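You operate a simulated robot arm through the tools that you are given. There is no shell and no other tool. Be economical: measure what you need, move in short steps, check, and stop when the job is done.

The job below is to be done with a simulated two-armed robot. You get a single attempt, and the scene is never put back.

## Task
On the top of the crate table, fold the blue cloth in half.

It is judged by the outcome, as a careful person would: the job done as asked, and still so three seconds after it is handed in. It fails if anything else is knocked over, pushed out of place, dropped, spilled or broken. Flat cloth is picked up by pressing the open fingertips on it (5 to 10 N) and closing them slowly along it; thin cloth reads only 2 to 8 mm in the jaws.

## Robot
Two 7-joint arms with two-finger parallel grippers on one trunk, on a base that drives. Base frame: it is fixed to the floor where the robot stands at the start and does not move with it; the origin is under the middle of the robot, x ahead of it, y to its left, z up; the surface under the hand at the start is at about z = 86. Readings come in cm, degrees, newtons and seconds.
The left shoulder is at the start at [5, 20.9, 109.6], the right one opposite. With the tool pointing down near the work surface each hand reaches from about 30 to 92 cm from the robot's upright axis, wherever it stands, measured 20 degrees to its own side. Places, roughly: top of the crate table [100, -20, 90]. Payload 4.4 kg a hand.
The TCP of each hand is the grasp point between the finger pads, 2.3 cm short of the fingertips. In the tool frame z runs along the fingers and y along their closing line. Largest opening 9.4 cm; finger width 3.8, thickness 1; the body of the gripper, 5.4 by 9.6 cm, starts 3.9 cm behind the TCP.
Orientation is told as [roll, pitch, yaw] about the base's x, y, z axes, in that order, counted from this pose: with the fingers straight down and closing along the base's y, the tool's x points along the base's -x, its y along +y and its z along -z.

## Interface
- The arms move only by the tool step_arm. It takes "left_deltas", "right_deltas" or both (then of equal length, played together; a hand with none holds still); each is a list of rows, each an object of numbers (a shift or turn left out is 0, a gripper value left out holds the last): "x", "y", "z": the shift along the tool's x, y, z in units of 40 mm (1.0 is 40 mm); "rx", "ry", "rz": the turn, a rotation vector about the tool's x, y, z in units of 4 degrees (1.0 is 4 degrees); "claw": the gripper command, from -1 (shut) to 1 (fully open), values between in proportion. In form: [{"x": .., "y": .., "z": .., "rx": .., "ry": .., "rz": .., "claw": ..}, ...]. A call has 1 to 20 rows; each row shifts and turns the commanded pose from where the row before left it, along the tool's axes as they then stand. A call with a number of a shift or a turn outside -1 to 1 is refused whole. Each row takes 0.2 s and may step no farther than 5 cm and 8.6 degrees from the row before; otherwise, or with a gripper value out of range, the whole call is refused. Where a pose cannot be reached the arm comes as near as it can. A force on the tool above 40 N (or 10 N above the force at the start of the call, whichever is more), or a blocked arm, ends the call early, and 0.2 s more pass. The fingers move at their own pace (about 10.8 cm/s each) and stop on an object; they squeeze with about 22 N. The grip force told is the motor's: it shows also when the fingers shut on nothing. Time passes only in rows, and 0.2 s behind the last, so rows that do not move let the fingers close. It gives the time, the measured TCP pose, the force on the tool (base axes), the opening and the grip force at its end, in the units of the frame above (readings bear some noise), with the torque about the TCP (base axes, N m) and any sound that the robot's microphone picked up.
- Cameras (640 x 400 px; columns grow to the right, rows downward): "scene" is now at [15.65, -1.4, 126.67]; the picture's right is [-0.16, -0.99, 0.00], its down [-0.57, 0.09, -0.82] and it looks along [0.81, -0.13, -0.58] (base axes); focal length 252 px, centre (320, 200). "left" rides on the left gripper at [8.6, -1.6, -7.5] in its tool frame; the picture's right is [0.18, 0.98, 0.00], its down [-0.58, 0.11, -0.81] and it looks along [-0.79, 0.15, 0.59] (tool axes); focal length 243 px, centre (320, 200). "right" rides on the right gripper at [8.6, 1.6, -7.5] in its tool frame; the picture's right is [-0.18, 0.98, 0.00], its down [-0.58, -0.11, -0.81] and it looks along [-0.79, -0.15, 0.59] (tool axes); focal length 243 px, centre (320, 200). There is no depth. A picture from a camera that has moved, and an enlarged one, comes with that camera's place and axes in the base frame and with its lens.
- snapshot(camera): a new picture of that camera. No time passes.
- raise_lower(by): slides the trunk up (or, below 0, down) by that many cm; the arms and the scene camera ride with it, the base frame stays. It gives what a move gives, with no picture.
- roll_base(legs): drives the robot by 1 to 6 legs, each [ahead, left, turn to the left] in cm, cm and degrees, along the robot's own axes; the way and the turn of a leg run together, so that a leg with both is an arc; at most 150 cm and 180 degrees a leg. The arms and the cameras ride along, it lands a little off, and it stops where it bumps. It gives what a move gives.
- head_to(pan, tilt): turns the head with the scene camera to pan (to the left, within 80 degrees either way) and tilt (down, from -29 to 69), counted from straight ahead of the robot. It gives what a move gives.
- zoom(camera, box): a new picture of the part [left, top, right, bottom] of that camera's present view, enlarged. No time passes.
- hand_in(): hands the job in; it is judged then, once.

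Work in short steps. Places have to be worked out from the pictures, the camera data and where the tool is seen: move nearer, look again, correct. Check each grasp and each placing, and mend what went wrong. You have 120 turns and 88 pictures in all, those below and enlarged ones among them. Open the grippers and draw the arms clear of the work before you hand the job in, unless the task says otherwise; then end with one line.

The tools are called as a command line: name --argument value ..., lists and objects as JSON in quotes. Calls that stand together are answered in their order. step_arm: Moves the arms, as the interface text tells. Its arguments: {"type":"object","properties":{"left_deltas":{"type":"array","items":{"type":"object","properties":{"x":{"type":"number"},"y":{"type":"number"},"z":{"type":"number"},"rx":{"type":"number"},"ry":{"type":"number"},"rz":{"type":"number"},"claw":{"type":"number"}}}},"right_deltas":{"type":"array","items":{"type":"object","properties":{"x":{"type":"number"},"y":{"type":"number"},"z":{"type":"number"},"rx":{"type":"number"},"ry":{"type":"number"},"rz":{"type":"number"},"claw":{"type":"number"}}}}},"required":[]} The other tools are called the same way: raise_lower (by) slides the trunk up or down; roll_base (legs) drives the base; head_to (pan, tilt) turns the head that bears the scene camera; snapshot (camera) takes a picture; zoom (camera, box) takes an enlarged picture of a part of a camera's view; hand_in () hands the job in.

At the start:

```text
clock: 0.0
left_tcp_pos: [68.03, 3.58, 105.65]
left_tool_rot: [0.1, 0.0, 0.0]
left_contact_force: [-0.1, -0.7, -0.2]
left_moment: [0.01, 0.02, 0.0]
left_width: 9.37
left_grip_force: 0.0
right_tcp_pos: [58.32, -39.83, 104.02]
right_tool_rot: [0.0, 0.1, 0.0]
right_contact_force: [-0.6, 0.8, 0.3]
right_moment: [-0.01, 0.01, -0.02]
right_width: 9.4
right_grip_force: 0.0
trunk travel left (down, up): [-17.5, 38.8]
robot x, y, heading: [-0.02, 0.13, 0.2]
head pan, tilt: [-9.1, 35.3]
```

scene: 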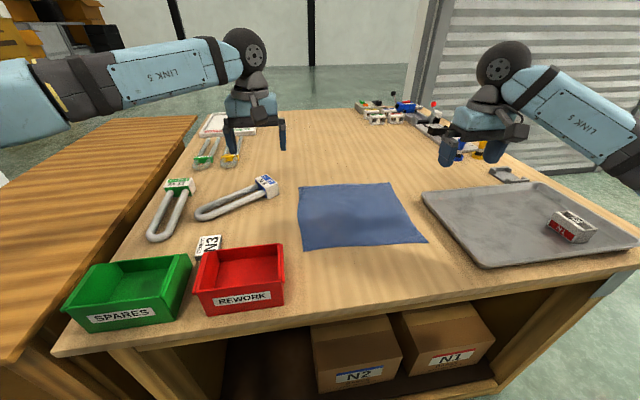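
right: 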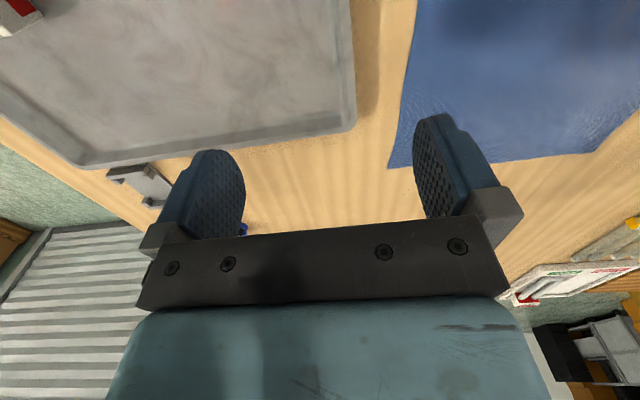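
left: 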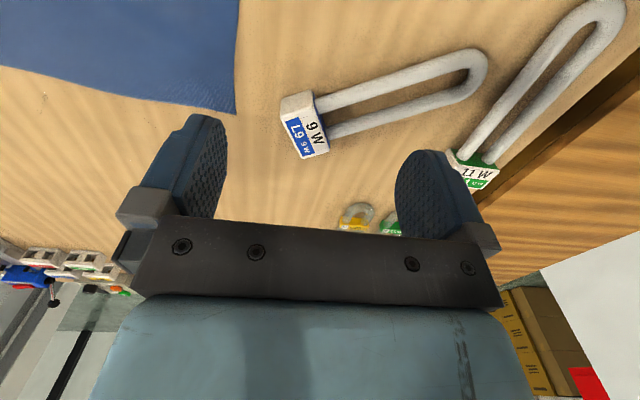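

The cloth spans about x 53–80 and y -4 to -32 at z≈86. The red bin is close to its near-left corner and the tray about 8 cm to its right. I plan to pinch the near edge with both hands (closing along x) and carry it over to the far edge, so I first turn both hands +90° yaw while up high.

step_arm --left_deltas '[{"rz": -1, "z": -0.1}, {"rz": -1, "z": -0.1}, {"rz": -1, "z": -0.1}, {"rz": -1}, {"rz": -1}, {"rz": -1}, {"rz": -1}, {"rz": -1}, {"rz": -1}, {"rz": -1}, {"rz": -1}, {"rz": -1}]' --right_deltas '[{"rz": -1, "z": -0.1}, {"rz": -1, "z": -0.1}, {"rz": -1, "z": -0.1}, {"rz": -1}, {"rz": -1}, {"rz": -1}, {"rz": -1}, {"rz": -1}, {"rz": -1}, {"rz": -1}, {"rz": -1}, {"rz": -1}]'

zoom --camera "scene" --box '[180, 150, 500, 350]'

```text
clock: 2.6
left_tcp_pos: [68.05, 3.64, 106.99]
left_tool_rot: [0.0, 0.0, 48.1]
left_contact_force: [-0.2, 0.5, 0.5]
left_moment: [0.02, 0.02, 0.04]
left_width: 9.41
left_grip_force: 0.1
right_tcp_pos: [58.36, -39.81, 105.26]
right_tool_rot: [0.0, 0.0, 32.0]
right_contact_force: [0.4, -0.4, 0.4]
right_moment: [0.01, 0.02, 0.02]
right_width: 9.4
right_grip_force: 0.1
right hand out of reach, approached as far as the arm can: row 9, 10, 11, 12
trunk travel left (down, up): [-17.5, 38.8]
robot x, y, heading: [-0.13, -0.12, 0.0]
head pan, tilt: [-9.1, 35.3]
```

```text
2.00 times, centred on (340, 250) of scene
camera zoom: at [15.65, -1.4, 126.67], right [-0.16, -0.99, 0.0], down [-0.57, 0.09, -0.82], along [0.81, -0.13, -0.58], focal length 505 px, centre (280, 100)
```

zoom: 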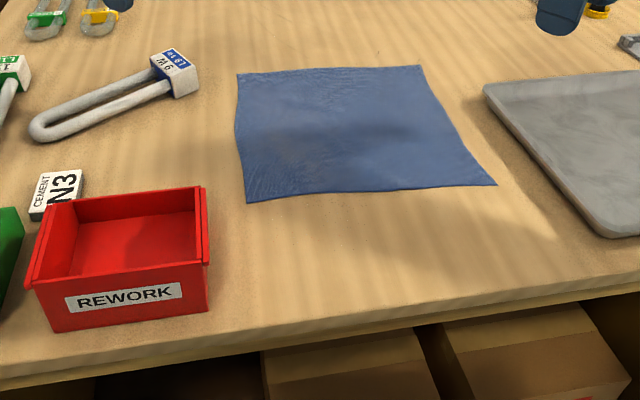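

The right hand hits a limit at +32° yaw while the left turns freely. By mirror symmetry I take the right to -90° and finish the left to +90°.

step_arm --left_deltas '[{"rz": -1}, {"rz": -1}, {"rz": -1}, {"rz": -1}, {"rz": -1}, {"rz": -1}, {"rz": -1}, {"rz": -1}, {"rz": -1}, {"rz": -1}, {"rz": -0.5}, {}, {}, {}, {}, {}, {}, {}, {}, {}]' --right_deltas '[{"rz": 1}, {"rz": 1}, {"rz": 1}, {"rz": 1}, {"rz": 1}, {"rz": 1}, {"rz": 1}, {"rz": 1}, {"rz": 1}, {"rz": 1}, {"rz": 1}, {"rz": 1}, {"rz": 1}, {"rz": 1}, {"rz": 1}, {"rz": 1}, {"rz": 1}, {"rz": 1}, {"rz": 1}, {"rz": 1}]'

```text
clock: 6.8
left_tcp_pos: [68.02, 3.7, 106.87]
left_tool_rot: [0.0, 0.0, 89.9]
left_contact_force: [0.0, -0.6, -0.2]
left_moment: [0.0, -0.03, -0.02]
left_width: 9.4
left_grip_force: 0.1
right_tcp_pos: [58.21, -39.98, 105.16]
right_tool_rot: [0.0, 0.0, -48.1]
right_contact_force: [-0.2, -0.4, 1.2]
right_moment: [-0.02, 0.02, 0.03]
right_width: 9.37
right_grip_force: 0.0
trunk travel left (down, up): [-17.5, 38.8]
robot x, y, heading: [-0.01, 0.12, 0.0]
head pan, tilt: [-9.1, 35.3]
```

Left is at +90°. I finish turning the right hand to -90° and meanwhile bring the left above its grasp point near the near-left corner.

step_arm --left_deltas '[{"x": 0.28, "y": 0.287, "claw": -0.3}, {"x": 0.28, "y": 0.287}, {"x": 0.28, "y": 0.287}, {"x": 0.28, "y": 0.287}, {"x": 0.28, "y": 0.287}, {"x": 0.28, "y": 0.287}, {"x": 0.28, "y": 0.287}, {"x": 0.28, "y": 0.287}, {"x": 0.28, "y": 0.287, "z": 0.5}, {"x": 0.28, "y": 0.287, "z": 0.5}, {"z": 0.5}]' --right_deltas '[{"rz": 1, "claw": -0.3}, {"rz": 1}, {"rz": 1}, {"rz": 1}, {"rz": 1}, {"rz": 1}, {"rz": 1}, {"rz": 1}, {"rz": 1}, {"rz": 1}, {"rz": 0.5}]'

snapshot --camera "scene"

snapshot --camera "left"

```text
clock: 9.2
left_tcp_pos: [56.5, -7.44, 100.95]
left_tool_rot: [0.0, 0.0, 90.0]
left_contact_force: [0.4, 0.5, -0.2]
left_moment: [0.0, -0.03, -0.02]
left_width: 3.27
left_grip_force: 0.0
right_tcp_pos: [58.36, -39.89, 105.19]
right_tool_rot: [0.0, 0.0, -90.0]
right_contact_force: [-0.4, -0.1, -0.1]
right_moment: [0.04, 0.0, 0.04]
right_width: 3.31
right_grip_force: 0.0
trunk travel left (down, up): [-17.5, 38.8]
robot x, y, heading: [-0.18, -0.43, 0.2]
head pan, tilt: [-9.1, 35.3]
```

```text
83 pictures are left
camera scene: at [15.69, -1.38, 126.66], right [-0.16, -0.99, 0.0], down [-0.57, 0.09, -0.82], along [0.81, -0.13, -0.58], focal length 252 px, centre (320, 200)
```

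scene: 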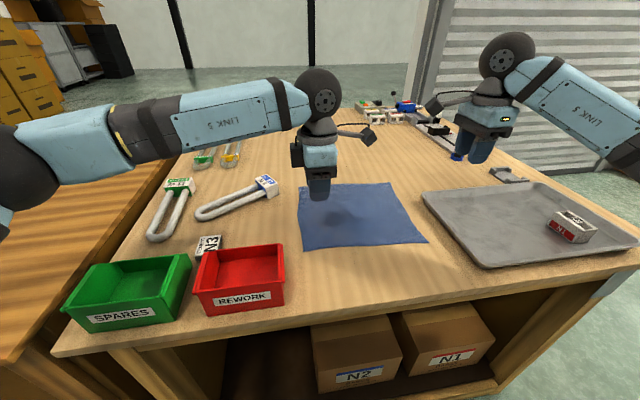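

```text
82 pictures are left
camera left: at [58.14, -16.21, 108.44], right [-0.98, -0.18, 0.0], down [-0.11, 0.58, 0.81], along [-0.15, 0.79, -0.59], focal length 243 px, centre (320, 200)
```

left: 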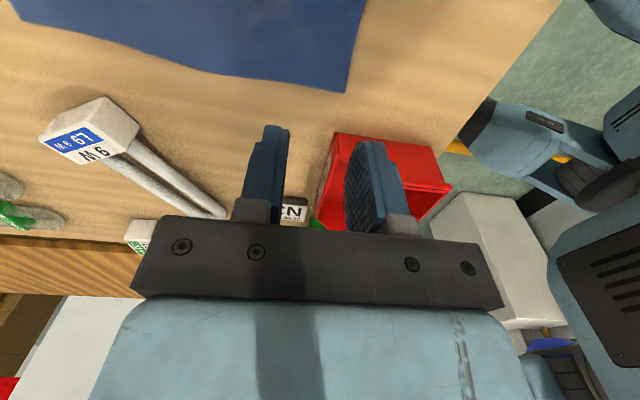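

Left camera places the near-left corner at about (53.3, -4). Now I bring the right hand above its grasp point (55.1, -29.8), nudge the left, and check.

step_arm --left_deltas '[{"x": -0.1, "y": 0.05}, {"x": -0.1}, {}, {}, {"z": 0.4}, {}, {}, {}]' --right_deltas '[{"x": 0.36, "y": -0.1}, {"x": 0.36, "y": -0.1}, {"x": 0.36, "y": -0.1}, {"x": 0.36, "y": -0.1}, {"x": 0.36, "y": -0.1}, {"x": 0.36, "y": -0.1, "z": 0.4}, {"x": 0.36, "y": -0.1, "z": 0.6}, {"y": -0.1, "z": 0.6}]'

snapshot --camera "scene"

snapshot --camera "right"

```text
clock: 11.0
left_tcp_pos: [56.35, -6.75, 99.27]
left_tool_rot: [0.1, 0.0, 90.0]
left_contact_force: [-0.5, -0.4, -0.9]
left_moment: [0.02, 0.0, 0.0]
left_width: 3.29
left_grip_force: 0.0
right_tcp_pos: [55.07, -29.74, 98.82]
right_tool_rot: [0.0, -0.1, -90.0]
right_contact_force: [-0.2, 0.0, -0.3]
right_moment: [0.02, -0.02, 0.02]
right_width: 3.28
right_grip_force: 0.0
trunk travel left (down, up): [-17.5, 38.8]
robot x, y, heading: [0.26, -0.27, 0.1]
head pan, tilt: [-9.1, 35.3]
```

```text
81 pictures are left
camera scene: at [15.65, -1.45, 126.67], right [-0.16, -0.99, 0.0], down [-0.57, 0.09, -0.82], along [0.81, -0.13, -0.58], focal length 252 px, centre (320, 200)
```

scene: 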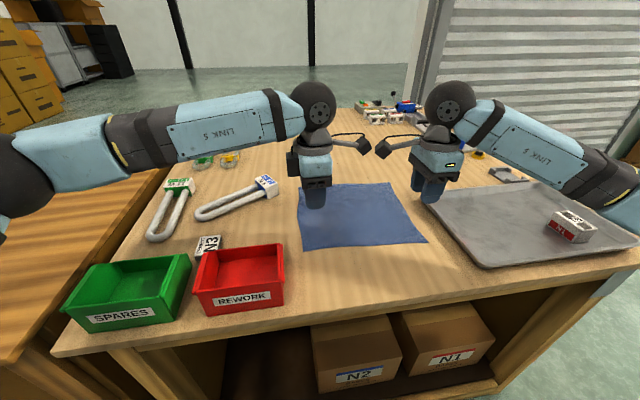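

```text
80 pictures are left
camera right: at [56.78, -21.01, 106.33], right [0.98, -0.18, 0.0], down [-0.11, -0.58, 0.81], along [-0.15, -0.79, -0.59], focal length 243 px, centre (320, 200)
```

right: 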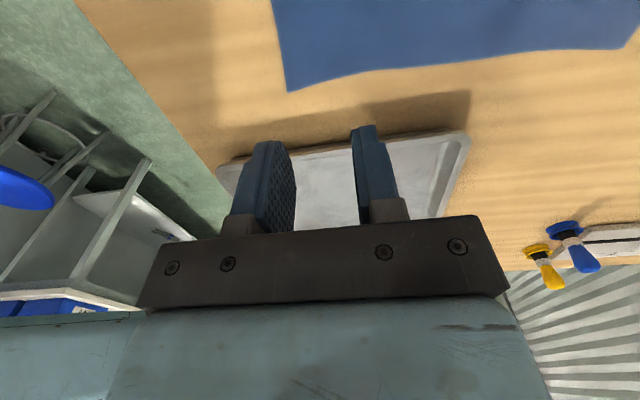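

Right camera puts the near-right corner at (52, -32), so the tool is well placed with both fingers just inside the edge. Descending both to just above the surface.

step_arm --left_deltas '[{"z": 0.4, "y": -0.04}, {"z": 0.4}, {"z": 0.4}, {"z": 0.4}, {"z": 0.4}, {"z": 0.25}]' --right_deltas '[{"z": 0.4}, {"z": 0.4}, {"z": 0.4}, {"z": 0.4}, {"z": 0.3}, {"z": 0.25}]'

snapshot --camera "scene"

```text
clock: 12.4
left_tcp_pos: [56.68, -6.56, 90.35]
left_tool_rot: [-0.1, -0.1, 89.9]
left_contact_force: [-0.1, 0.0, -0.3]
left_moment: [0.02, -0.03, 0.01]
left_width: 3.28
left_grip_force: 0.1
right_tcp_pos: [55.09, -29.69, 90.26]
right_tool_rot: [0.0, 0.0, -90.0]
right_contact_force: [0.2, 0.4, 0.6]
right_moment: [0.0, 0.0, -0.03]
right_width: 3.31
right_grip_force: 0.1
trunk travel left (down, up): [-17.5, 38.8]
robot x, y, heading: [0.07, -0.36, 0.2]
head pan, tilt: [-9.1, 35.3]
```

```text
79 pictures are left
camera scene: at [15.66, -1.4, 126.67], right [-0.16, -0.99, 0.0], down [-0.57, 0.09, -0.82], along [0.81, -0.13, -0.58], focal length 252 px, centre (320, 200)
```

scene: 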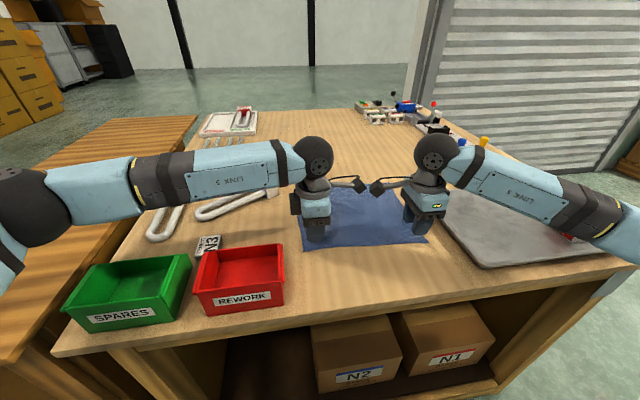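

Both are about 2 cm above contact and positioned as intended. Lowering slowly in small steps until contact shows.

step_arm --left_deltas '[{"z": 0.15}, {"z": 0.1}, {"z": 0.1}, {"z": 0.08}, {"z": 0.05}, {}]' --right_deltas '[{"z": 0.15}, {"z": 0.1}, {"z": 0.1}, {"z": 0.06}, {"z": 0.05}, {}]'

zoom --camera "scene" --box '[270, 150, 470, 275]'

```text
clock: 13.8
left_tcp_pos: [56.43, -6.81, 88.5]
left_tool_rot: [0.0, 0.0, 90.0]
left_contact_force: [-0.7, -0.2, 1.5]
left_moment: [0.01, 0.03, 0.0]
left_width: 3.29
left_grip_force: 0.1
right_tcp_pos: [55.01, -29.8, 88.49]
right_tool_rot: [0.0, 0.0, -90.0]
right_contact_force: [0.9, 0.4, 2.0]
right_moment: [0.01, 0.02, 0.01]
right_width: 3.28
right_grip_force: 0.1
trunk travel left (down, up): [-17.5, 38.8]
robot x, y, heading: [0.34, 0.35, -0.2]
head pan, tilt: [-9.1, 35.3]
```

```text
3.20 times, centred on (370, 212) of scene
camera zoom: at [15.62, -1.39, 126.68], right [-0.16, -0.99, 0.0], down [-0.57, 0.09, -0.82], along [0.81, -0.13, -0.58], focal length 808 px, centre (160, 160)
```

zoom: 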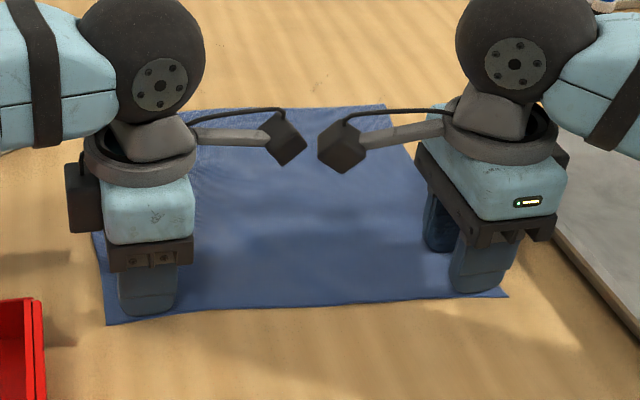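

Contact is just beginning (1.5–2 N), and both near fingers sit right inside the edge. Pressing a little more.

step_arm --left_deltas '[{"z": 0.03}, {"z": 0.02}, {}]' --right_deltas '[{"z": 0.03}, {"z": 0.02}, {}]'

```text
clock: 14.6
left_tcp_pos: [56.5, -6.7, 88.34]
left_tool_rot: [-0.3, 0.1, 90.0]
left_contact_force: [1.6, 1.4, 9.0]
left_moment: [0.07, 0.08, -0.04]
left_width: 3.25
left_grip_force: 0.2
right_tcp_pos: [55.0, -29.81, 88.43]
right_tool_rot: [0.2, -0.1, -90.0]
right_contact_force: [0.2, -3.5, 14.2]
right_moment: [-0.09, 0.22, 0.06]
right_width: 3.29
right_grip_force: 0.0
trunk travel left (down, up): [-17.5, 38.8]
robot x, y, heading: [0.2, 0.21, -0.0]
head pan, tilt: [-9.1, 35.3]
```

Left presses at 9 N, right at 14 N; I ease the right slightly, then close both slowly.

step_arm --left_deltas '[{}, {"claw": -0.35}, {"claw": -0.4}, {"claw": -0.45}, {"claw": -0.5}, {"claw": -0.55}, {"claw": -0.6}, {"claw": -0.65}, {"claw": -0.7}, {"claw": -0.75}, {"claw": -0.8}, {"claw": -0.85}, {"claw": -0.9}, {"claw": -0.95}, {"claw": -1}, {}, {}]' --right_deltas '[{"z": -0.022}, {"claw": -0.35}, {"claw": -0.4}, {"claw": -0.45}, {"claw": -0.5}, {"claw": -0.55}, {"claw": -0.6}, {"claw": -0.65}, {"claw": -0.7}, {"claw": -0.75}, {"claw": -0.8}, {"claw": -0.85}, {"claw": -0.9}, {"claw": -0.95}, {"claw": -1}, {}, {}]'

zoom --camera "scene" --box '[270, 150, 470, 275]'

```text
clock: 18.2
left_tcp_pos: [56.42, -6.78, 88.53]
left_tool_rot: [-0.2, 0.0, 90.0]
left_contact_force: [-0.5, -1.5, 23.0]
left_moment: [0.07, 0.12, 0.01]
left_width: 0.21
left_grip_force: 22.1
right_tcp_pos: [55.09, -29.94, 88.57]
right_tool_rot: [0.1, 0.0, -89.9]
right_contact_force: [-0.8, -0.6, 3.0]
right_moment: [-0.03, 0.03, 0.0]
right_width: 0.26
right_grip_force: 22.7
trunk travel left (down, up): [-17.5, 38.8]
robot x, y, heading: [0.01, -0.01, -0.1]
head pan, tilt: [-9.1, 35.3]
```

```text
3.20 times, centred on (370, 212) of scene
camera zoom: at [15.41, -1.37, 126.71], right [-0.16, -0.99, 0.0], down [-0.57, 0.09, -0.82], along [0.81, -0.13, -0.58], focal length 808 px, centre (160, 160)
```

zoom: 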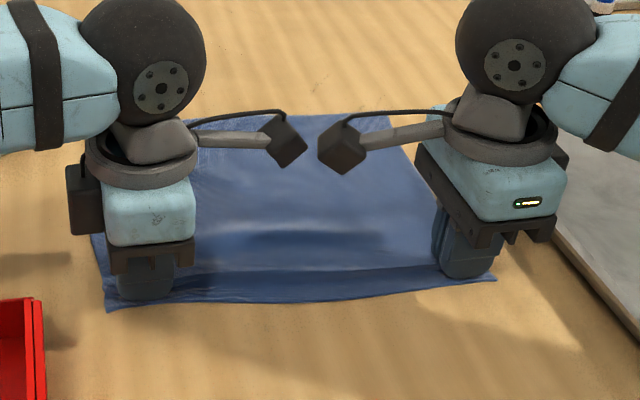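

Both jaws hold cloth (2–3 mm) with a ridge between them. Lifting gently 5 cm to check.

step_arm --left_deltas '[{"z": -0.2}, {"z": -0.25, "y": -0.1}, {"z": -0.25, "y": -0.1}, {"z": -0.25, "y": -0.1}, {"z": -0.25, "y": -0.1}, {}]' --right_deltas '[{"z": -0.2}, {"z": -0.25, "y": 0.1}, {"z": -0.25, "y": 0.1}, {"z": -0.25, "y": 0.1}, {"z": -0.25, "y": 0.1}, {}]'

zoom --camera "scene" --box '[260, 130, 480, 267]'

```text
clock: 19.6
left_tcp_pos: [58.2, -6.73, 93.13]
left_tool_rot: [0.0, 0.0, 89.9]
left_contact_force: [-0.1, -0.5, 0.0]
left_moment: [0.01, -0.01, 0.01]
left_width: 0.2
left_grip_force: 22.0
right_tcp_pos: [56.78, -29.75, 93.14]
right_tool_rot: [-0.1, 0.0, -90.0]
right_contact_force: [-0.2, 0.7, 0.6]
right_moment: [-0.01, -0.01, -0.03]
right_width: 0.26
right_grip_force: 21.6
trunk travel left (down, up): [-17.5, 38.8]
robot x, y, heading: [0.14, 0.06, -0.1]
head pan, tilt: [-9.1, 35.3]
```

```text
2.91 times, centred on (370, 198) of scene
camera zoom: at [15.66, -1.4, 126.66], right [-0.16, -0.99, 0.0], down [-0.57, 0.09, -0.82], along [0.81, -0.13, -0.58], focal length 734 px, centre (174, 204)
```

zoom: 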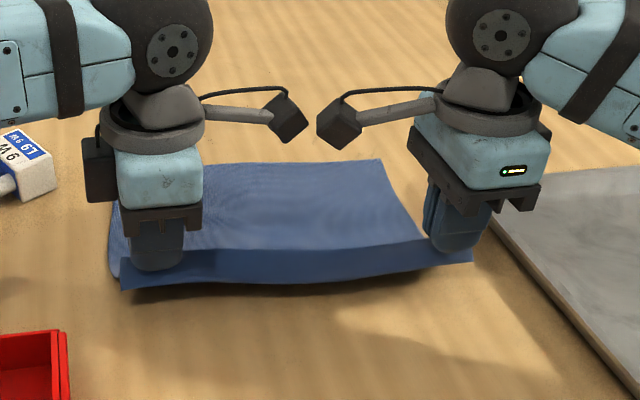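

The grip holds, but a ~2 cm flap hangs in front of the jaws and would end up as a turned-back hem. It's better to lay it back and re-pinch right at the edge, so I return along the same path and open slowly.

step_arm --left_deltas '[{"z": 0.25, "y": 0.1}, {"z": 0.25, "y": 0.1}, {"z": 0.25, "y": 0.1}, {"z": 0.25, "y": 0.13}, {"z": 0.13}, {"claw": -0.9}, {"claw": -0.8}, {"claw": -0.7}, {"claw": -0.6}, {"claw": -0.5}, {"z": -0.3}, {"z": -0.5}, {"z": -0.5}]' --right_deltas '[{"z": 0.25, "y": -0.1}, {"z": 0.25, "y": -0.1}, {"z": 0.25, "y": -0.1}, {"z": 0.25, "y": -0.13}, {"z": 0.13}, {"claw": -0.9}, {"claw": -0.8}, {"claw": -0.7}, {"claw": -0.6}, {"claw": -0.5}, {"z": -0.3}, {"z": -0.5}, {"z": -0.5}]'

zoom --camera "scene" --box '[260, 130, 480, 267]'

```text
clock: 22.4
left_tcp_pos: [56.31, -6.63, 93.89]
left_tool_rot: [0.0, 0.0, 89.9]
left_contact_force: [0.2, -0.2, -0.8]
left_moment: [-0.01, 0.04, 0.0]
left_width: 2.34
left_grip_force: 0.1
right_tcp_pos: [55.1, -29.75, 93.8]
right_tool_rot: [0.1, 0.0, -90.0]
right_contact_force: [0.0, 0.5, 0.5]
right_moment: [-0.01, 0.01, 0.02]
right_width: 2.37
right_grip_force: 0.1
trunk travel left (down, up): [-17.5, 38.8]
robot x, y, heading: [-0.14, 0.01, -0.1]
head pan, tilt: [-9.1, 35.3]
```

```text
2.91 times, centred on (370, 198) of scene
camera zoom: at [15.61, -1.38, 126.67], right [-0.16, -0.99, 0.0], down [-0.57, 0.09, -0.82], along [0.81, -0.13, -0.58], focal length 734 px, centre (174, 204)
```

zoom: 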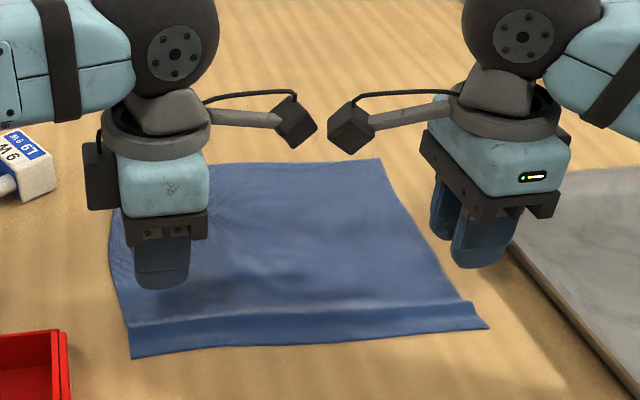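

The cloth's near edge now lies at about x=53.4 (left) and 52.2 (right), with a small crease inside it. I shift both hands 2.2 cm nearer so the near finger is just outside the edge, and look before pressing.

step_arm --left_deltas '[{"y": 0.275}, {"y": 0.275}, {"z": 0.3}, {"z": 0.3}, {"z": 0.3}, {"z": 0.3}, {}]' --right_deltas '[{"y": -0.275}, {"y": -0.275}, {"z": 0.3}, {"z": 0.3}, {"z": 0.3}, {"z": 0.28}, {}]'

zoom --camera "scene" --box '[260, 150, 460, 275]'

snapshot --camera "right"

snapshot --camera "left"

```text
clock: 24.0
left_tcp_pos: [54.11, -6.77, 89.16]
left_tool_rot: [0.0, 0.0, 89.9]
left_contact_force: [0.2, -0.9, 0.4]
left_moment: [-0.01, 0.03, 0.01]
left_width: 2.37
left_grip_force: 0.0
right_tcp_pos: [52.83, -29.9, 89.15]
right_tool_rot: [0.1, 0.0, -89.9]
right_contact_force: [-0.4, 0.0, 0.5]
right_moment: [-0.02, 0.02, 0.04]
right_width: 2.32
right_grip_force: 0.1
trunk travel left (down, up): [-17.5, 38.8]
robot x, y, heading: [0.27, 0.13, 0.3]
head pan, tilt: [-9.1, 35.3]
```

```text
3.20 times, centred on (360, 212) of scene
camera zoom: at [15.64, -1.4, 126.67], right [-0.16, -0.99, 0.0], down [-0.57, 0.09, -0.82], along [0.81, -0.13, -0.58], focal length 808 px, centre (192, 160)
```

zoom: 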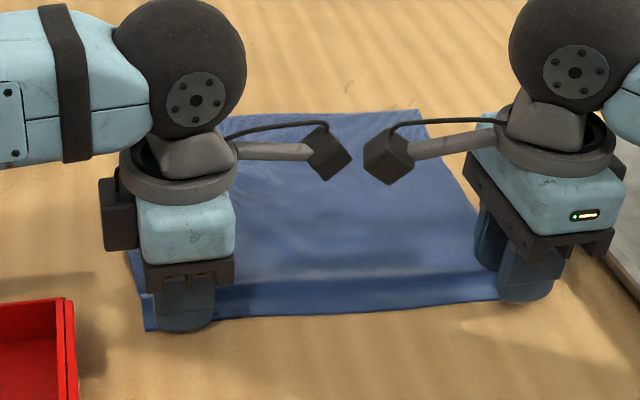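

```text
73 pictures are left
camera right: at [54.53, -21.19, 96.56], right [0.98, -0.18, 0.0], down [-0.11, -0.58, 0.81], along [-0.15, -0.79, -0.59], focal length 243 px, centre (320, 200)
```

right: 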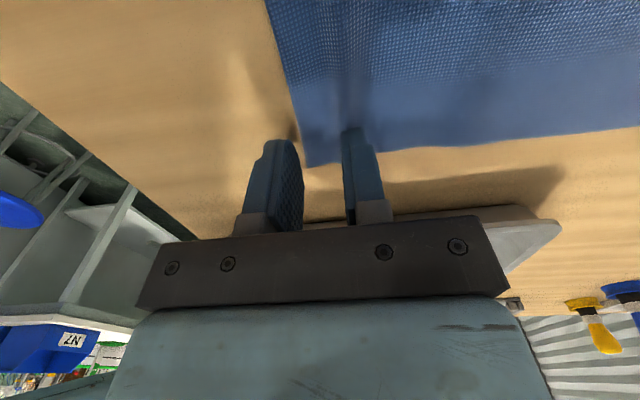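

```text
72 pictures are left
camera left: at [55.74, -15.47, 96.42], right [-0.98, -0.18, 0.0], down [-0.11, 0.58, 0.81], along [-0.15, 0.79, -0.59], focal length 243 px, centre (320, 200)
```

left: 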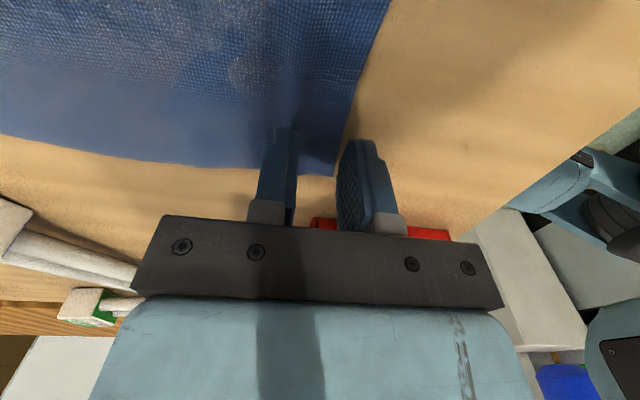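

Both near fingers are just outside the edge and both far fingers are on the cloth. Lowering into contact.

step_arm --left_deltas '[{"z": 0.1}, {"z": 0.07}, {"z": 0.02}, {}]' --right_deltas '[{"z": 0.1}, {"z": 0.07}, {"z": 0.02}, {}]'

```text
clock: 25.0
left_tcp_pos: [54.21, -6.85, 88.52]
left_tool_rot: [-0.2, 0.1, 89.9]
left_contact_force: [4.2, 0.7, 19.6]
left_moment: [0.19, -0.13, 0.0]
left_width: 2.32
left_grip_force: 0.1
right_tcp_pos: [52.7, -29.86, 88.51]
right_tool_rot: [0.0, 0.0, -90.0]
right_contact_force: [0.4, 0.0, 0.8]
right_moment: [0.0, -0.04, 0.03]
right_width: 2.36
right_grip_force: 0.0
trunk travel left (down, up): [-17.5, 38.8]
robot x, y, heading: [-0.05, -0.12, 0.1]
head pan, tilt: [-9.1, 35.3]
```

Left is at 20 N, right has not yet made contact; balancing them.

step_arm --left_deltas '[{"z": -0.02}, {}, {}]' --right_deltas '[{"z": 0.03}, {"z": 0.01}, {}]'

```text
clock: 25.8
left_tcp_pos: [54.06, -6.7, 88.47]
left_tool_rot: [-0.1, -0.1, 90.0]
left_contact_force: [3.2, -1.4, 12.6]
left_moment: [0.05, -0.08, -0.04]
left_width: 2.33
left_grip_force: 0.1
right_tcp_pos: [52.75, -29.87, 88.44]
right_tool_rot: [0.2, 0.0, -90.0]
right_contact_force: [3.0, -4.7, 18.9]
right_moment: [-0.24, -0.03, 0.02]
right_width: 2.32
right_grip_force: 0.0
trunk travel left (down, up): [-17.5, 38.8]
robot x, y, heading: [-0.24, -0.04, -0.0]
head pan, tilt: [-9.1, 35.3]
```

Easing both slightly, then closing slowly.

step_arm --left_deltas '[{"z": -0.01}, {}, {"claw": -0.55}, {"claw": -0.6}, {"claw": -0.65}, {"claw": -0.7}, {"claw": -0.75}, {"claw": -0.8}, {"claw": -0.85}, {"claw": -0.9}, {"claw": -0.95}, {"claw": -1}, {}, {}]' --right_deltas '[{"z": -0.018}, {}, {"claw": -0.55}, {"claw": -0.6}, {"claw": -0.65}, {"claw": -0.7}, {"claw": -0.75}, {"claw": -0.8}, {"claw": -0.85}, {"claw": -0.9}, {"claw": -0.95}, {"claw": -1}, {}, {}]'

zoom --camera "scene" --box '[260, 150, 460, 275]'

```text
clock: 28.8
left_tcp_pos: [54.06, -6.68, 88.55]
left_tool_rot: [-0.1, 0.1, 90.0]
left_contact_force: [-0.3, 0.4, 0.9]
left_moment: [0.01, -0.02, 0.0]
left_width: 0.23
left_grip_force: 22.0
right_tcp_pos: [52.62, -29.77, 88.41]
right_tool_rot: [0.2, -0.1, -90.0]
right_contact_force: [-1.4, -0.2, 23.9]
right_moment: [-0.12, -0.02, 0.0]
right_width: 0.27
right_grip_force: 21.6
trunk travel left (down, up): [-17.5, 38.8]
robot x, y, heading: [-0.2, 0.37, 0.1]
head pan, tilt: [-9.1, 35.3]
```

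```text
3.20 times, centred on (360, 212) of scene
camera zoom: at [15.42, -1.29, 126.71], right [-0.16, -0.99, 0.0], down [-0.57, 0.09, -0.82], along [0.81, -0.13, -0.58], focal length 808 px, centre (192, 160)
```

zoom: 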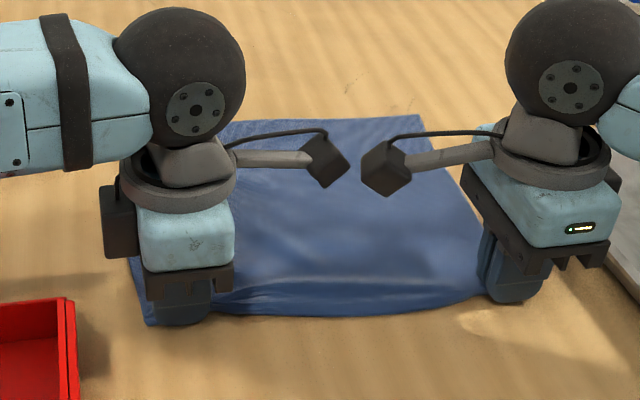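

Widths of 2.3 and 2.7 mm suggest both hold cloth right at the edge. Lifting gently to check.

step_arm --left_deltas '[{"z": -0.2}, {"z": -0.25, "y": -0.1}, {"z": -0.25, "y": -0.1}, {"z": -0.25, "y": -0.1}, {"z": -0.25, "y": -0.1}, {}]' --right_deltas '[{"z": -0.2}, {"z": -0.25, "y": 0.1}, {"z": -0.25, "y": 0.1}, {"z": -0.25, "y": 0.1}, {"z": -0.25, "y": 0.1}, {}]'

zoom --camera "scene" --box '[260, 130, 480, 267]'

snapshot --camera "left"

snapshot --camera "right"

```text
clock: 30.2
left_tcp_pos: [55.76, -6.79, 93.02]
left_tool_rot: [0.0, -0.1, 89.9]
left_contact_force: [0.2, -0.8, -0.9]
left_moment: [0.01, -0.01, 0.02]
left_width: 0.23
left_grip_force: 22.3
right_tcp_pos: [54.51, -29.73, 93.2]
right_tool_rot: [0.0, -0.1, -90.0]
right_contact_force: [0.1, 0.4, 0.3]
right_moment: [0.07, -0.02, -0.02]
right_width: 0.24
right_grip_force: 22.4
trunk travel left (down, up): [-17.5, 38.8]
robot x, y, heading: [0.29, 0.18, 0.4]
head pan, tilt: [-9.1, 35.3]
```

```text
2.91 times, centred on (370, 198) of scene
camera zoom: at [15.65, -1.41, 126.66], right [-0.16, -0.99, 0.0], down [-0.57, 0.09, -0.82], along [0.81, -0.13, -0.58], focal length 734 px, centre (174, 204)
```

zoom: 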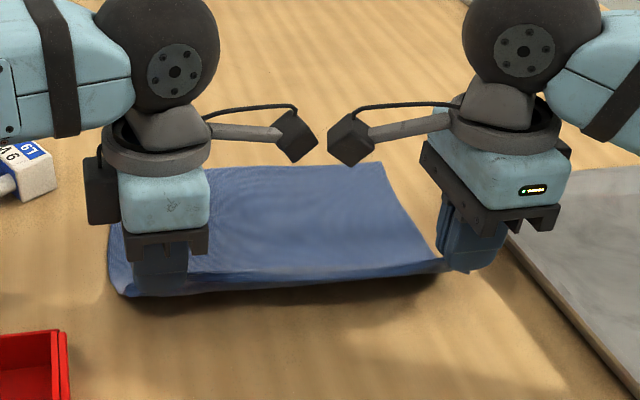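

```text
69 pictures are left
camera left: at [57.34, -15.41, 100.48], right [-0.98, -0.18, 0.0], down [-0.11, 0.58, 0.81], along [-0.15, 0.79, -0.59], focal length 243 px, centre (320, 200)
```

left: 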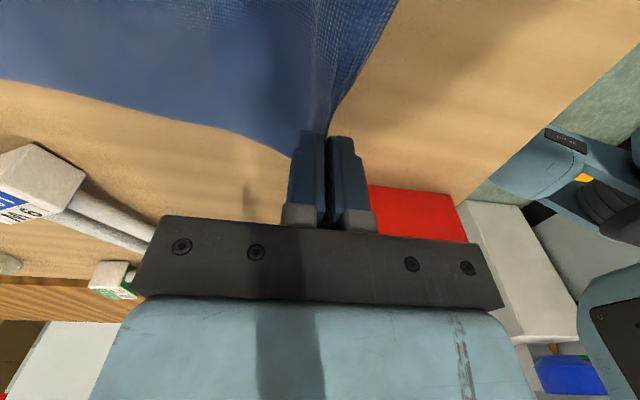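

```text
68 pictures are left
camera right: at [56.13, -21.0, 100.54], right [0.98, -0.18, 0.0], down [-0.11, -0.58, 0.81], along [-0.15, -0.79, -0.59], focal length 243 px, centre (320, 200)
```

right: 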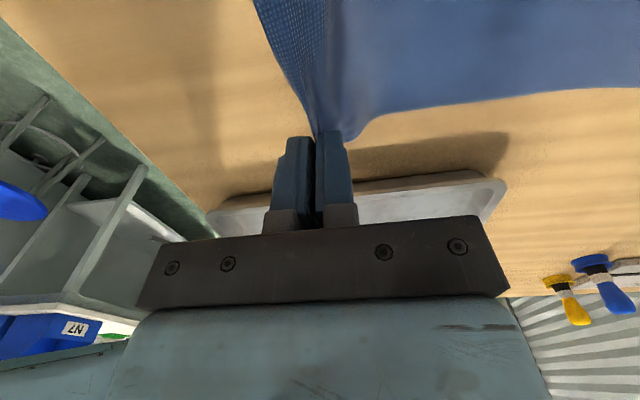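

The grip is clean, right at the edge with no flap. Now the first part of the arc: forward about 9 cm and up about 5 cm.

step_arm --left_deltas '[{"z": -0.25, "y": -0.2}, {"z": -0.22, "y": -0.25}, {"z": -0.2, "y": -0.25}, {"z": -0.2, "y": -0.3}, {"z": -0.15, "y": -0.3}, {"z": -0.15, "y": -0.3}, {"z": -0.1, "y": -0.3}, {"z": -0.05, "y": -0.3}, {}]' --right_deltas '[{"z": -0.25, "y": 0.2}, {"z": -0.22, "y": 0.25}, {"z": -0.2, "y": 0.25}, {"z": -0.2, "y": 0.3}, {"z": -0.15, "y": 0.3}, {"z": -0.15, "y": 0.3}, {"z": -0.1, "y": 0.3}, {"z": -0.05, "y": 0.3}, {}]'

zoom --camera "scene" --box '[240, 110, 480, 260]'

```text
clock: 32.2
left_tcp_pos: [64.66, -6.79, 98.26]
left_tool_rot: [0.0, 0.0, 90.1]
left_contact_force: [-0.9, -0.1, 0.2]
left_moment: [0.0, -0.02, -0.02]
left_width: 0.22
left_grip_force: 21.8
right_tcp_pos: [63.09, -29.86, 98.44]
right_tool_rot: [0.0, 0.1, -90.0]
right_contact_force: [0.2, -0.3, -0.6]
right_moment: [0.0, 0.0, 0.02]
right_width: 0.23
right_grip_force: 22.0
trunk travel left (down, up): [-17.5, 38.8]
robot x, y, heading: [0.09, 0.21, 0.1]
head pan, tilt: [-9.1, 35.3]
```

```text
2.67 times, centred on (360, 185) of scene
camera zoom: at [15.63, -1.4, 126.67], right [-0.16, -0.99, 0.0], down [-0.57, 0.09, -0.82], along [0.81, -0.13, -0.58], focal length 673 px, centre (213, 240)
```

zoom: 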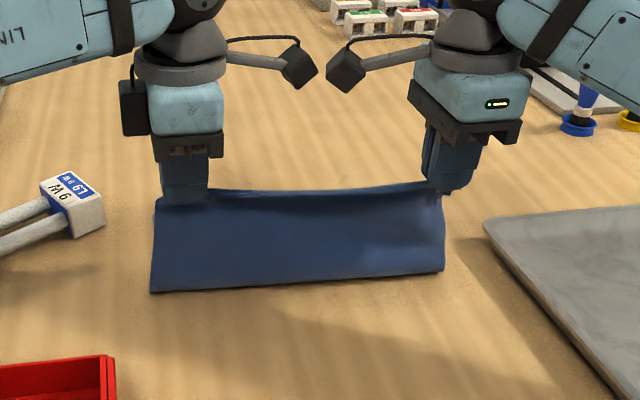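

The edge is carried up nicely, with the sheet hanging from it. Continuing forward about 9 cm with a slight descent.

step_arm --left_deltas '[{"y": -0.25}, {"y": -0.25}, {"y": -0.25}, {"y": -0.25, "z": 0.05}, {"y": -0.25, "z": 0.05}, {"y": -0.25, "z": 0.1}, {"y": -0.25, "z": 0.1}, {"y": -0.25, "z": 0.15}, {"y": -0.25, "z": 0.15}, {"y": -0.25, "z": 0.2}, {}]' --right_deltas '[{"y": 0.25}, {"y": 0.25}, {"y": 0.25}, {"y": 0.25, "z": 0.05}, {"y": 0.25, "z": 0.05}, {"y": 0.25, "z": 0.1}, {"y": 0.25, "z": 0.1}, {"y": 0.25, "z": 0.15}, {"y": 0.25, "z": 0.15}, {"y": 0.25, "z": 0.2}, {}]'

zoom --camera "scene" --box '[240, 110, 480, 260]'

snapshot --camera "left"

snapshot --camera "right"

```text
clock: 34.6
left_tcp_pos: [74.59, -6.58, 95.05]
left_tool_rot: [0.1, 0.0, 90.0]
left_contact_force: [-0.4, -0.6, -0.1]
left_moment: [-0.04, -0.02, -0.01]
left_width: 0.23
left_grip_force: 21.8
right_tcp_pos: [73.08, -29.81, 95.29]
right_tool_rot: [0.0, 0.0, -90.0]
right_contact_force: [0.4, 0.9, -0.3]
right_moment: [0.02, 0.0, 0.01]
right_width: 0.23
right_grip_force: 22.0
trunk travel left (down, up): [-17.5, 38.8]
robot x, y, heading: [0.1, -0.14, 0.0]
head pan, tilt: [-9.1, 35.3]
```

```text
2.67 times, centred on (360, 185) of scene
camera zoom: at [15.62, -1.39, 126.67], right [-0.16, -0.99, 0.0], down [-0.57, 0.09, -0.82], along [0.81, -0.13, -0.58], focal length 673 px, centre (213, 240)
```

zoom: 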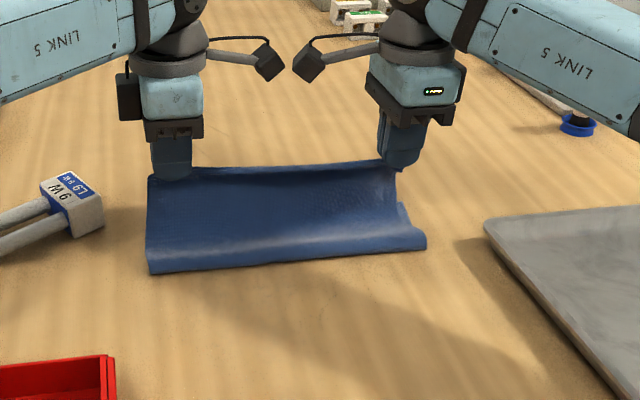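

```text
65 pictures are left
camera left: at [76.08, -15.35, 102.53], right [-0.98, -0.18, 0.0], down [-0.11, 0.58, 0.81], along [-0.15, 0.79, -0.59], focal length 243 px, centre (320, 200)
```

left: 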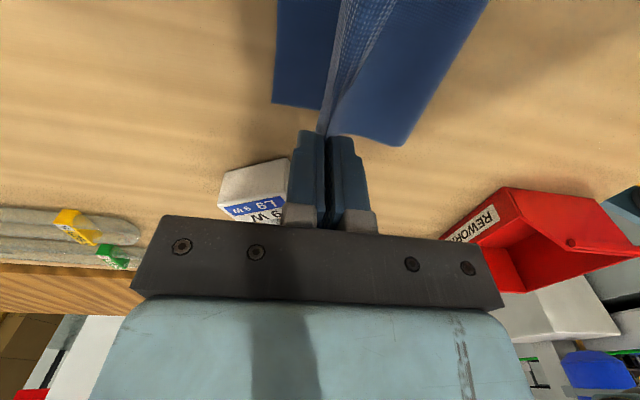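

```text
64 pictures are left
camera right: at [74.75, -21.03, 102.7], right [0.98, -0.18, 0.0], down [-0.11, -0.58, 0.81], along [-0.15, -0.79, -0.59], focal length 243 px, centre (320, 200)
```

right: 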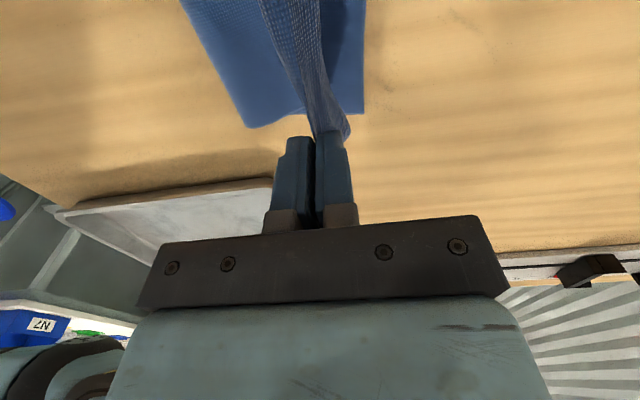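

The hand cameras put the lower layer's far corners at about (77.6, -4.7) and (75.9, -32.7). I go forward 2.6 cm while lowering to about 1.5 cm above the surface and check alignment.

step_arm --left_deltas '[{"y": -0.12, "z": 0.15}, {"y": -0.13, "z": 0.2}, {"y": -0.13, "z": 0.2}, {"y": -0.13, "z": 0.2}, {"y": -0.13, "z": 0.2}, {"z": 0.1}, {}]' --right_deltas '[{"y": 0.12, "z": 0.15}, {"y": 0.13, "z": 0.2}, {"y": 0.13, "z": 0.2}, {"y": 0.13, "z": 0.2}, {"y": 0.13, "z": 0.2}, {"z": 0.1}, {}]'

zoom --camera "scene" --box '[240, 110, 480, 260]'

snapshot --camera "left"

snapshot --camera "right"

```text
clock: 36.2
left_tcp_pos: [77.12, -6.64, 91.02]
left_tool_rot: [0.0, 0.1, 90.1]
left_contact_force: [0.0, -0.8, -0.2]
left_moment: [0.01, 0.01, 0.0]
left_width: 0.26
left_grip_force: 22.1
right_tcp_pos: [75.66, -29.73, 90.89]
right_tool_rot: [0.0, 0.0, -90.0]
right_contact_force: [0.3, -0.1, -0.2]
right_moment: [-0.02, -0.03, -0.03]
right_width: 0.23
right_grip_force: 22.1
trunk travel left (down, up): [-17.5, 38.8]
robot x, y, heading: [0.1, 0.13, -0.3]
head pan, tilt: [-9.1, 35.3]
```

```text
2.67 times, centred on (360, 185) of scene
camera zoom: at [15.65, -1.4, 126.67], right [-0.16, -0.99, 0.0], down [-0.57, 0.09, -0.82], along [0.81, -0.13, -0.58], focal length 673 px, centre (213, 240)
```

zoom: 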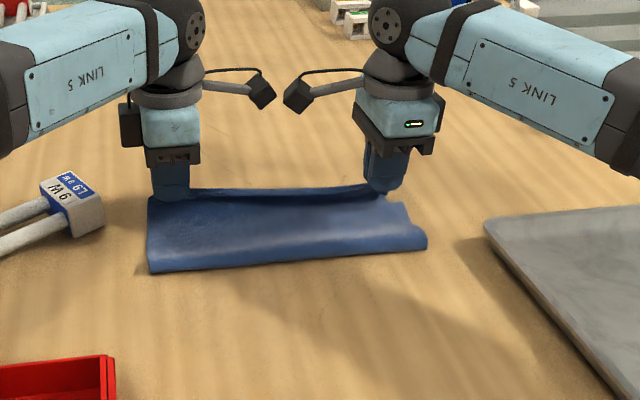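

```text
62 pictures are left
camera left: at [78.7, -15.38, 98.44], right [-0.98, -0.18, 0.0], down [-0.11, 0.58, 0.81], along [-0.15, 0.79, -0.59], focal length 243 px, centre (320, 200)
```

left: 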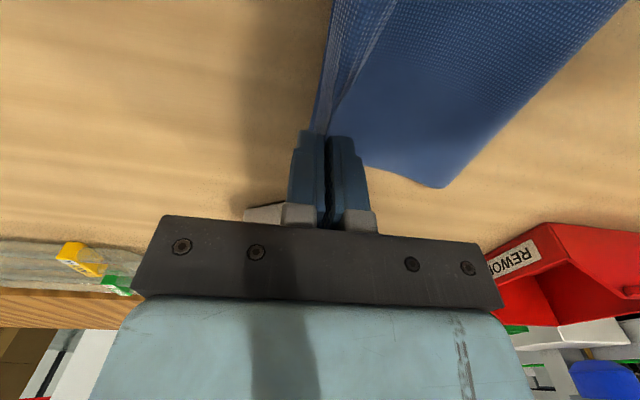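

```text
61 pictures are left
camera right: at [77.28, -21.03, 98.3], right [0.98, -0.18, 0.0], down [-0.11, -0.58, 0.81], along [-0.15, -0.79, -0.59], focal length 243 px, centre (320, 200)
```

right: 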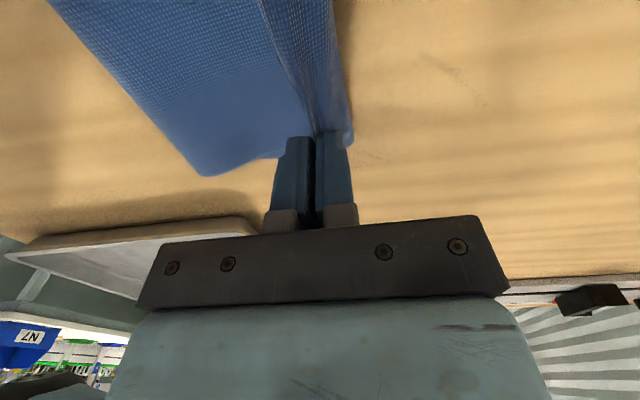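

The moving edge is now aligned over the lower far edge. Lowering to just touching, then opening slowly.

step_arm --left_deltas '[{"z": 0.15, "y": -0.05}, {"z": 0.15, "y": -0.03}, {"z": 0.1}, {"z": 0.05}, {}]' --right_deltas '[{"z": 0.15, "y": 0.03}, {"z": 0.15, "y": 0.03}, {"z": 0.1}, {"z": 0.04}, {}]'

snapshot --camera "left"

snapshot --camera "right"

```text
clock: 37.4
left_tcp_pos: [77.57, -6.6, 89.14]
left_tool_rot: [0.0, 0.1, 89.9]
left_contact_force: [0.4, -0.2, 0.5]
left_moment: [0.02, 0.04, -0.01]
left_width: 0.24
left_grip_force: 22.5
right_tcp_pos: [76.02, -29.76, 89.05]
right_tool_rot: [0.0, 0.1, -90.0]
right_contact_force: [-0.3, 0.0, 0.0]
right_moment: [0.04, 0.02, 0.0]
right_width: 0.23
right_grip_force: 21.9
trunk travel left (down, up): [-17.5, 38.8]
robot x, y, heading: [-0.04, 0.16, -0.2]
head pan, tilt: [-9.1, 35.3]
```

```text
60 pictures are left
camera left: at [79.04, -15.37, 96.62], right [-0.98, -0.18, 0.0], down [-0.11, 0.58, 0.81], along [-0.15, 0.79, -0.59], focal length 243 px, centre (320, 200)
```

left: 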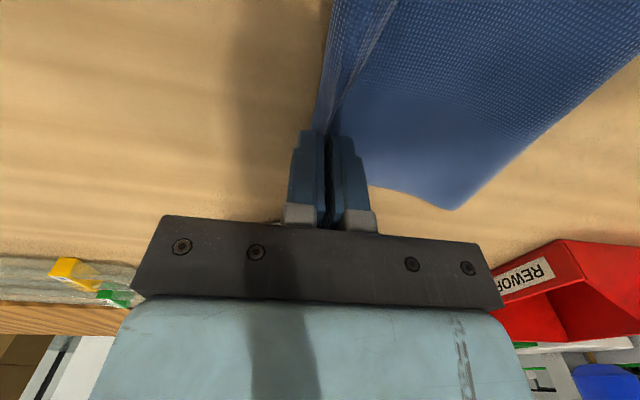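

```text
59 pictures are left
camera right: at [77.58, -21.0, 96.57], right [0.98, -0.18, 0.0], down [-0.11, -0.58, 0.81], along [-0.15, -0.79, -0.59], focal length 243 px, centre (320, 200)
```

right: 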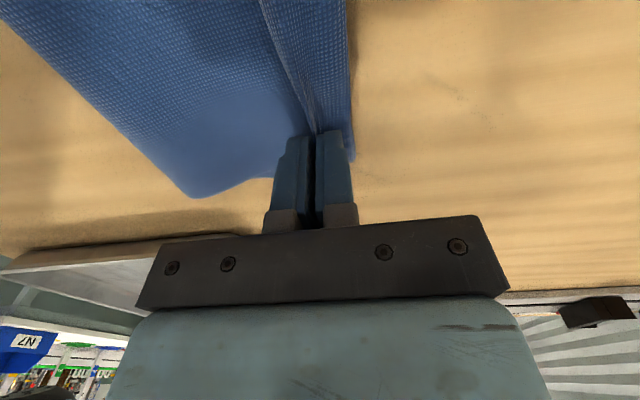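

Fingertips are ~4 mm above the table, with the edges aligned. Opening slowly, then withdrawing straight up.

step_arm --left_deltas '[{"z": 0.04}, {"claw": -0.93}, {"claw": -0.86}, {"claw": -0.79}, {"claw": -0.72}, {"claw": -0.65}, {"claw": -0.55}, {}, {"z": -0.15}, {"z": -0.2}, {"z": -0.3}, {"z": -0.4}, {"z": -0.5}, {"z": -0.5}, {"z": -0.5}]' --right_deltas '[{"z": 0.04}, {"claw": -0.93}, {"claw": -0.86}, {"claw": -0.79}, {"claw": -0.72}, {"claw": -0.65}, {"claw": -0.55}, {}, {"z": -0.15}, {"z": -0.2}, {"z": -0.3}, {"z": -0.4}, {"z": -0.5}, {"z": -0.5}, {"z": -0.5}]'

zoom --camera "scene" --box '[240, 110, 480, 260]'

snapshot --camera "left"

snapshot --camera "right"

```text
clock: 40.6
left_tcp_pos: [77.58, -6.89, 99.35]
left_tool_rot: [0.1, 0.1, 90.0]
left_contact_force: [0.5, 0.6, 0.0]
left_moment: [0.03, -0.03, -0.02]
left_width: 2.12
left_grip_force: 0.0
right_tcp_pos: [75.76, -29.73, 99.26]
right_tool_rot: [0.0, 0.0, -90.0]
right_contact_force: [0.3, 0.1, -0.2]
right_moment: [-0.01, 0.01, 0.01]
right_width: 2.09
right_grip_force: 0.0
trunk travel left (down, up): [-17.5, 38.8]
robot x, y, heading: [0.05, 0.07, -0.2]
head pan, tilt: [-9.1, 35.3]
```

```text
2.67 times, centred on (360, 185) of scene
camera zoom: at [15.57, -1.4, 126.67], right [-0.16, -0.99, 0.0], down [-0.57, 0.09, -0.82], along [0.81, -0.13, -0.58], focal length 673 px, centre (213, 240)
```

zoom: 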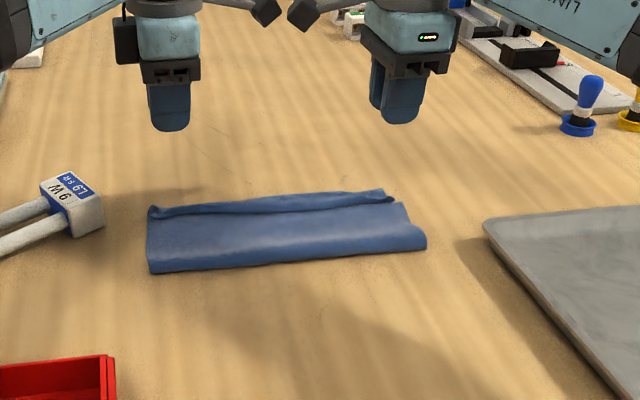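

```text
57 pictures are left
camera left: at [79.12, -15.56, 106.82], right [-0.98, -0.18, 0.0], down [-0.11, 0.58, 0.81], along [-0.15, 0.79, -0.59], focal length 243 px, centre (320, 200)
```

left: 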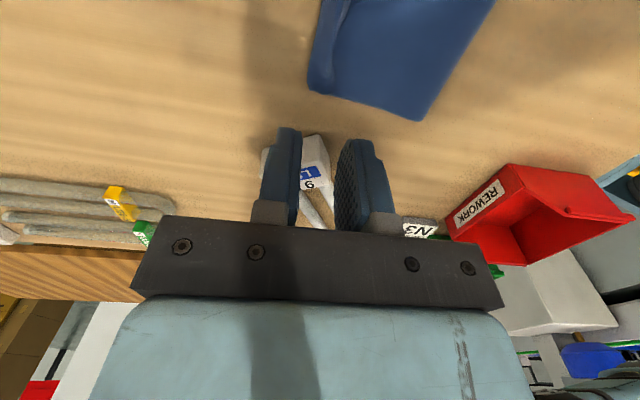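

```text
56 pictures are left
camera right: at [77.48, -20.99, 106.68], right [0.98, -0.18, 0.0], down [-0.11, -0.58, 0.81], along [-0.15, -0.79, -0.59], focal length 243 px, centre (320, 200)
```

right: 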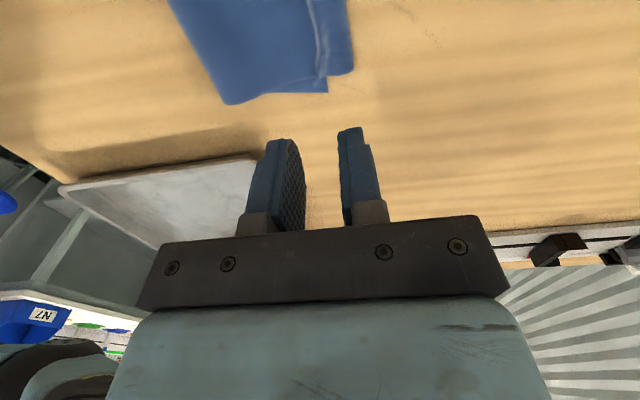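

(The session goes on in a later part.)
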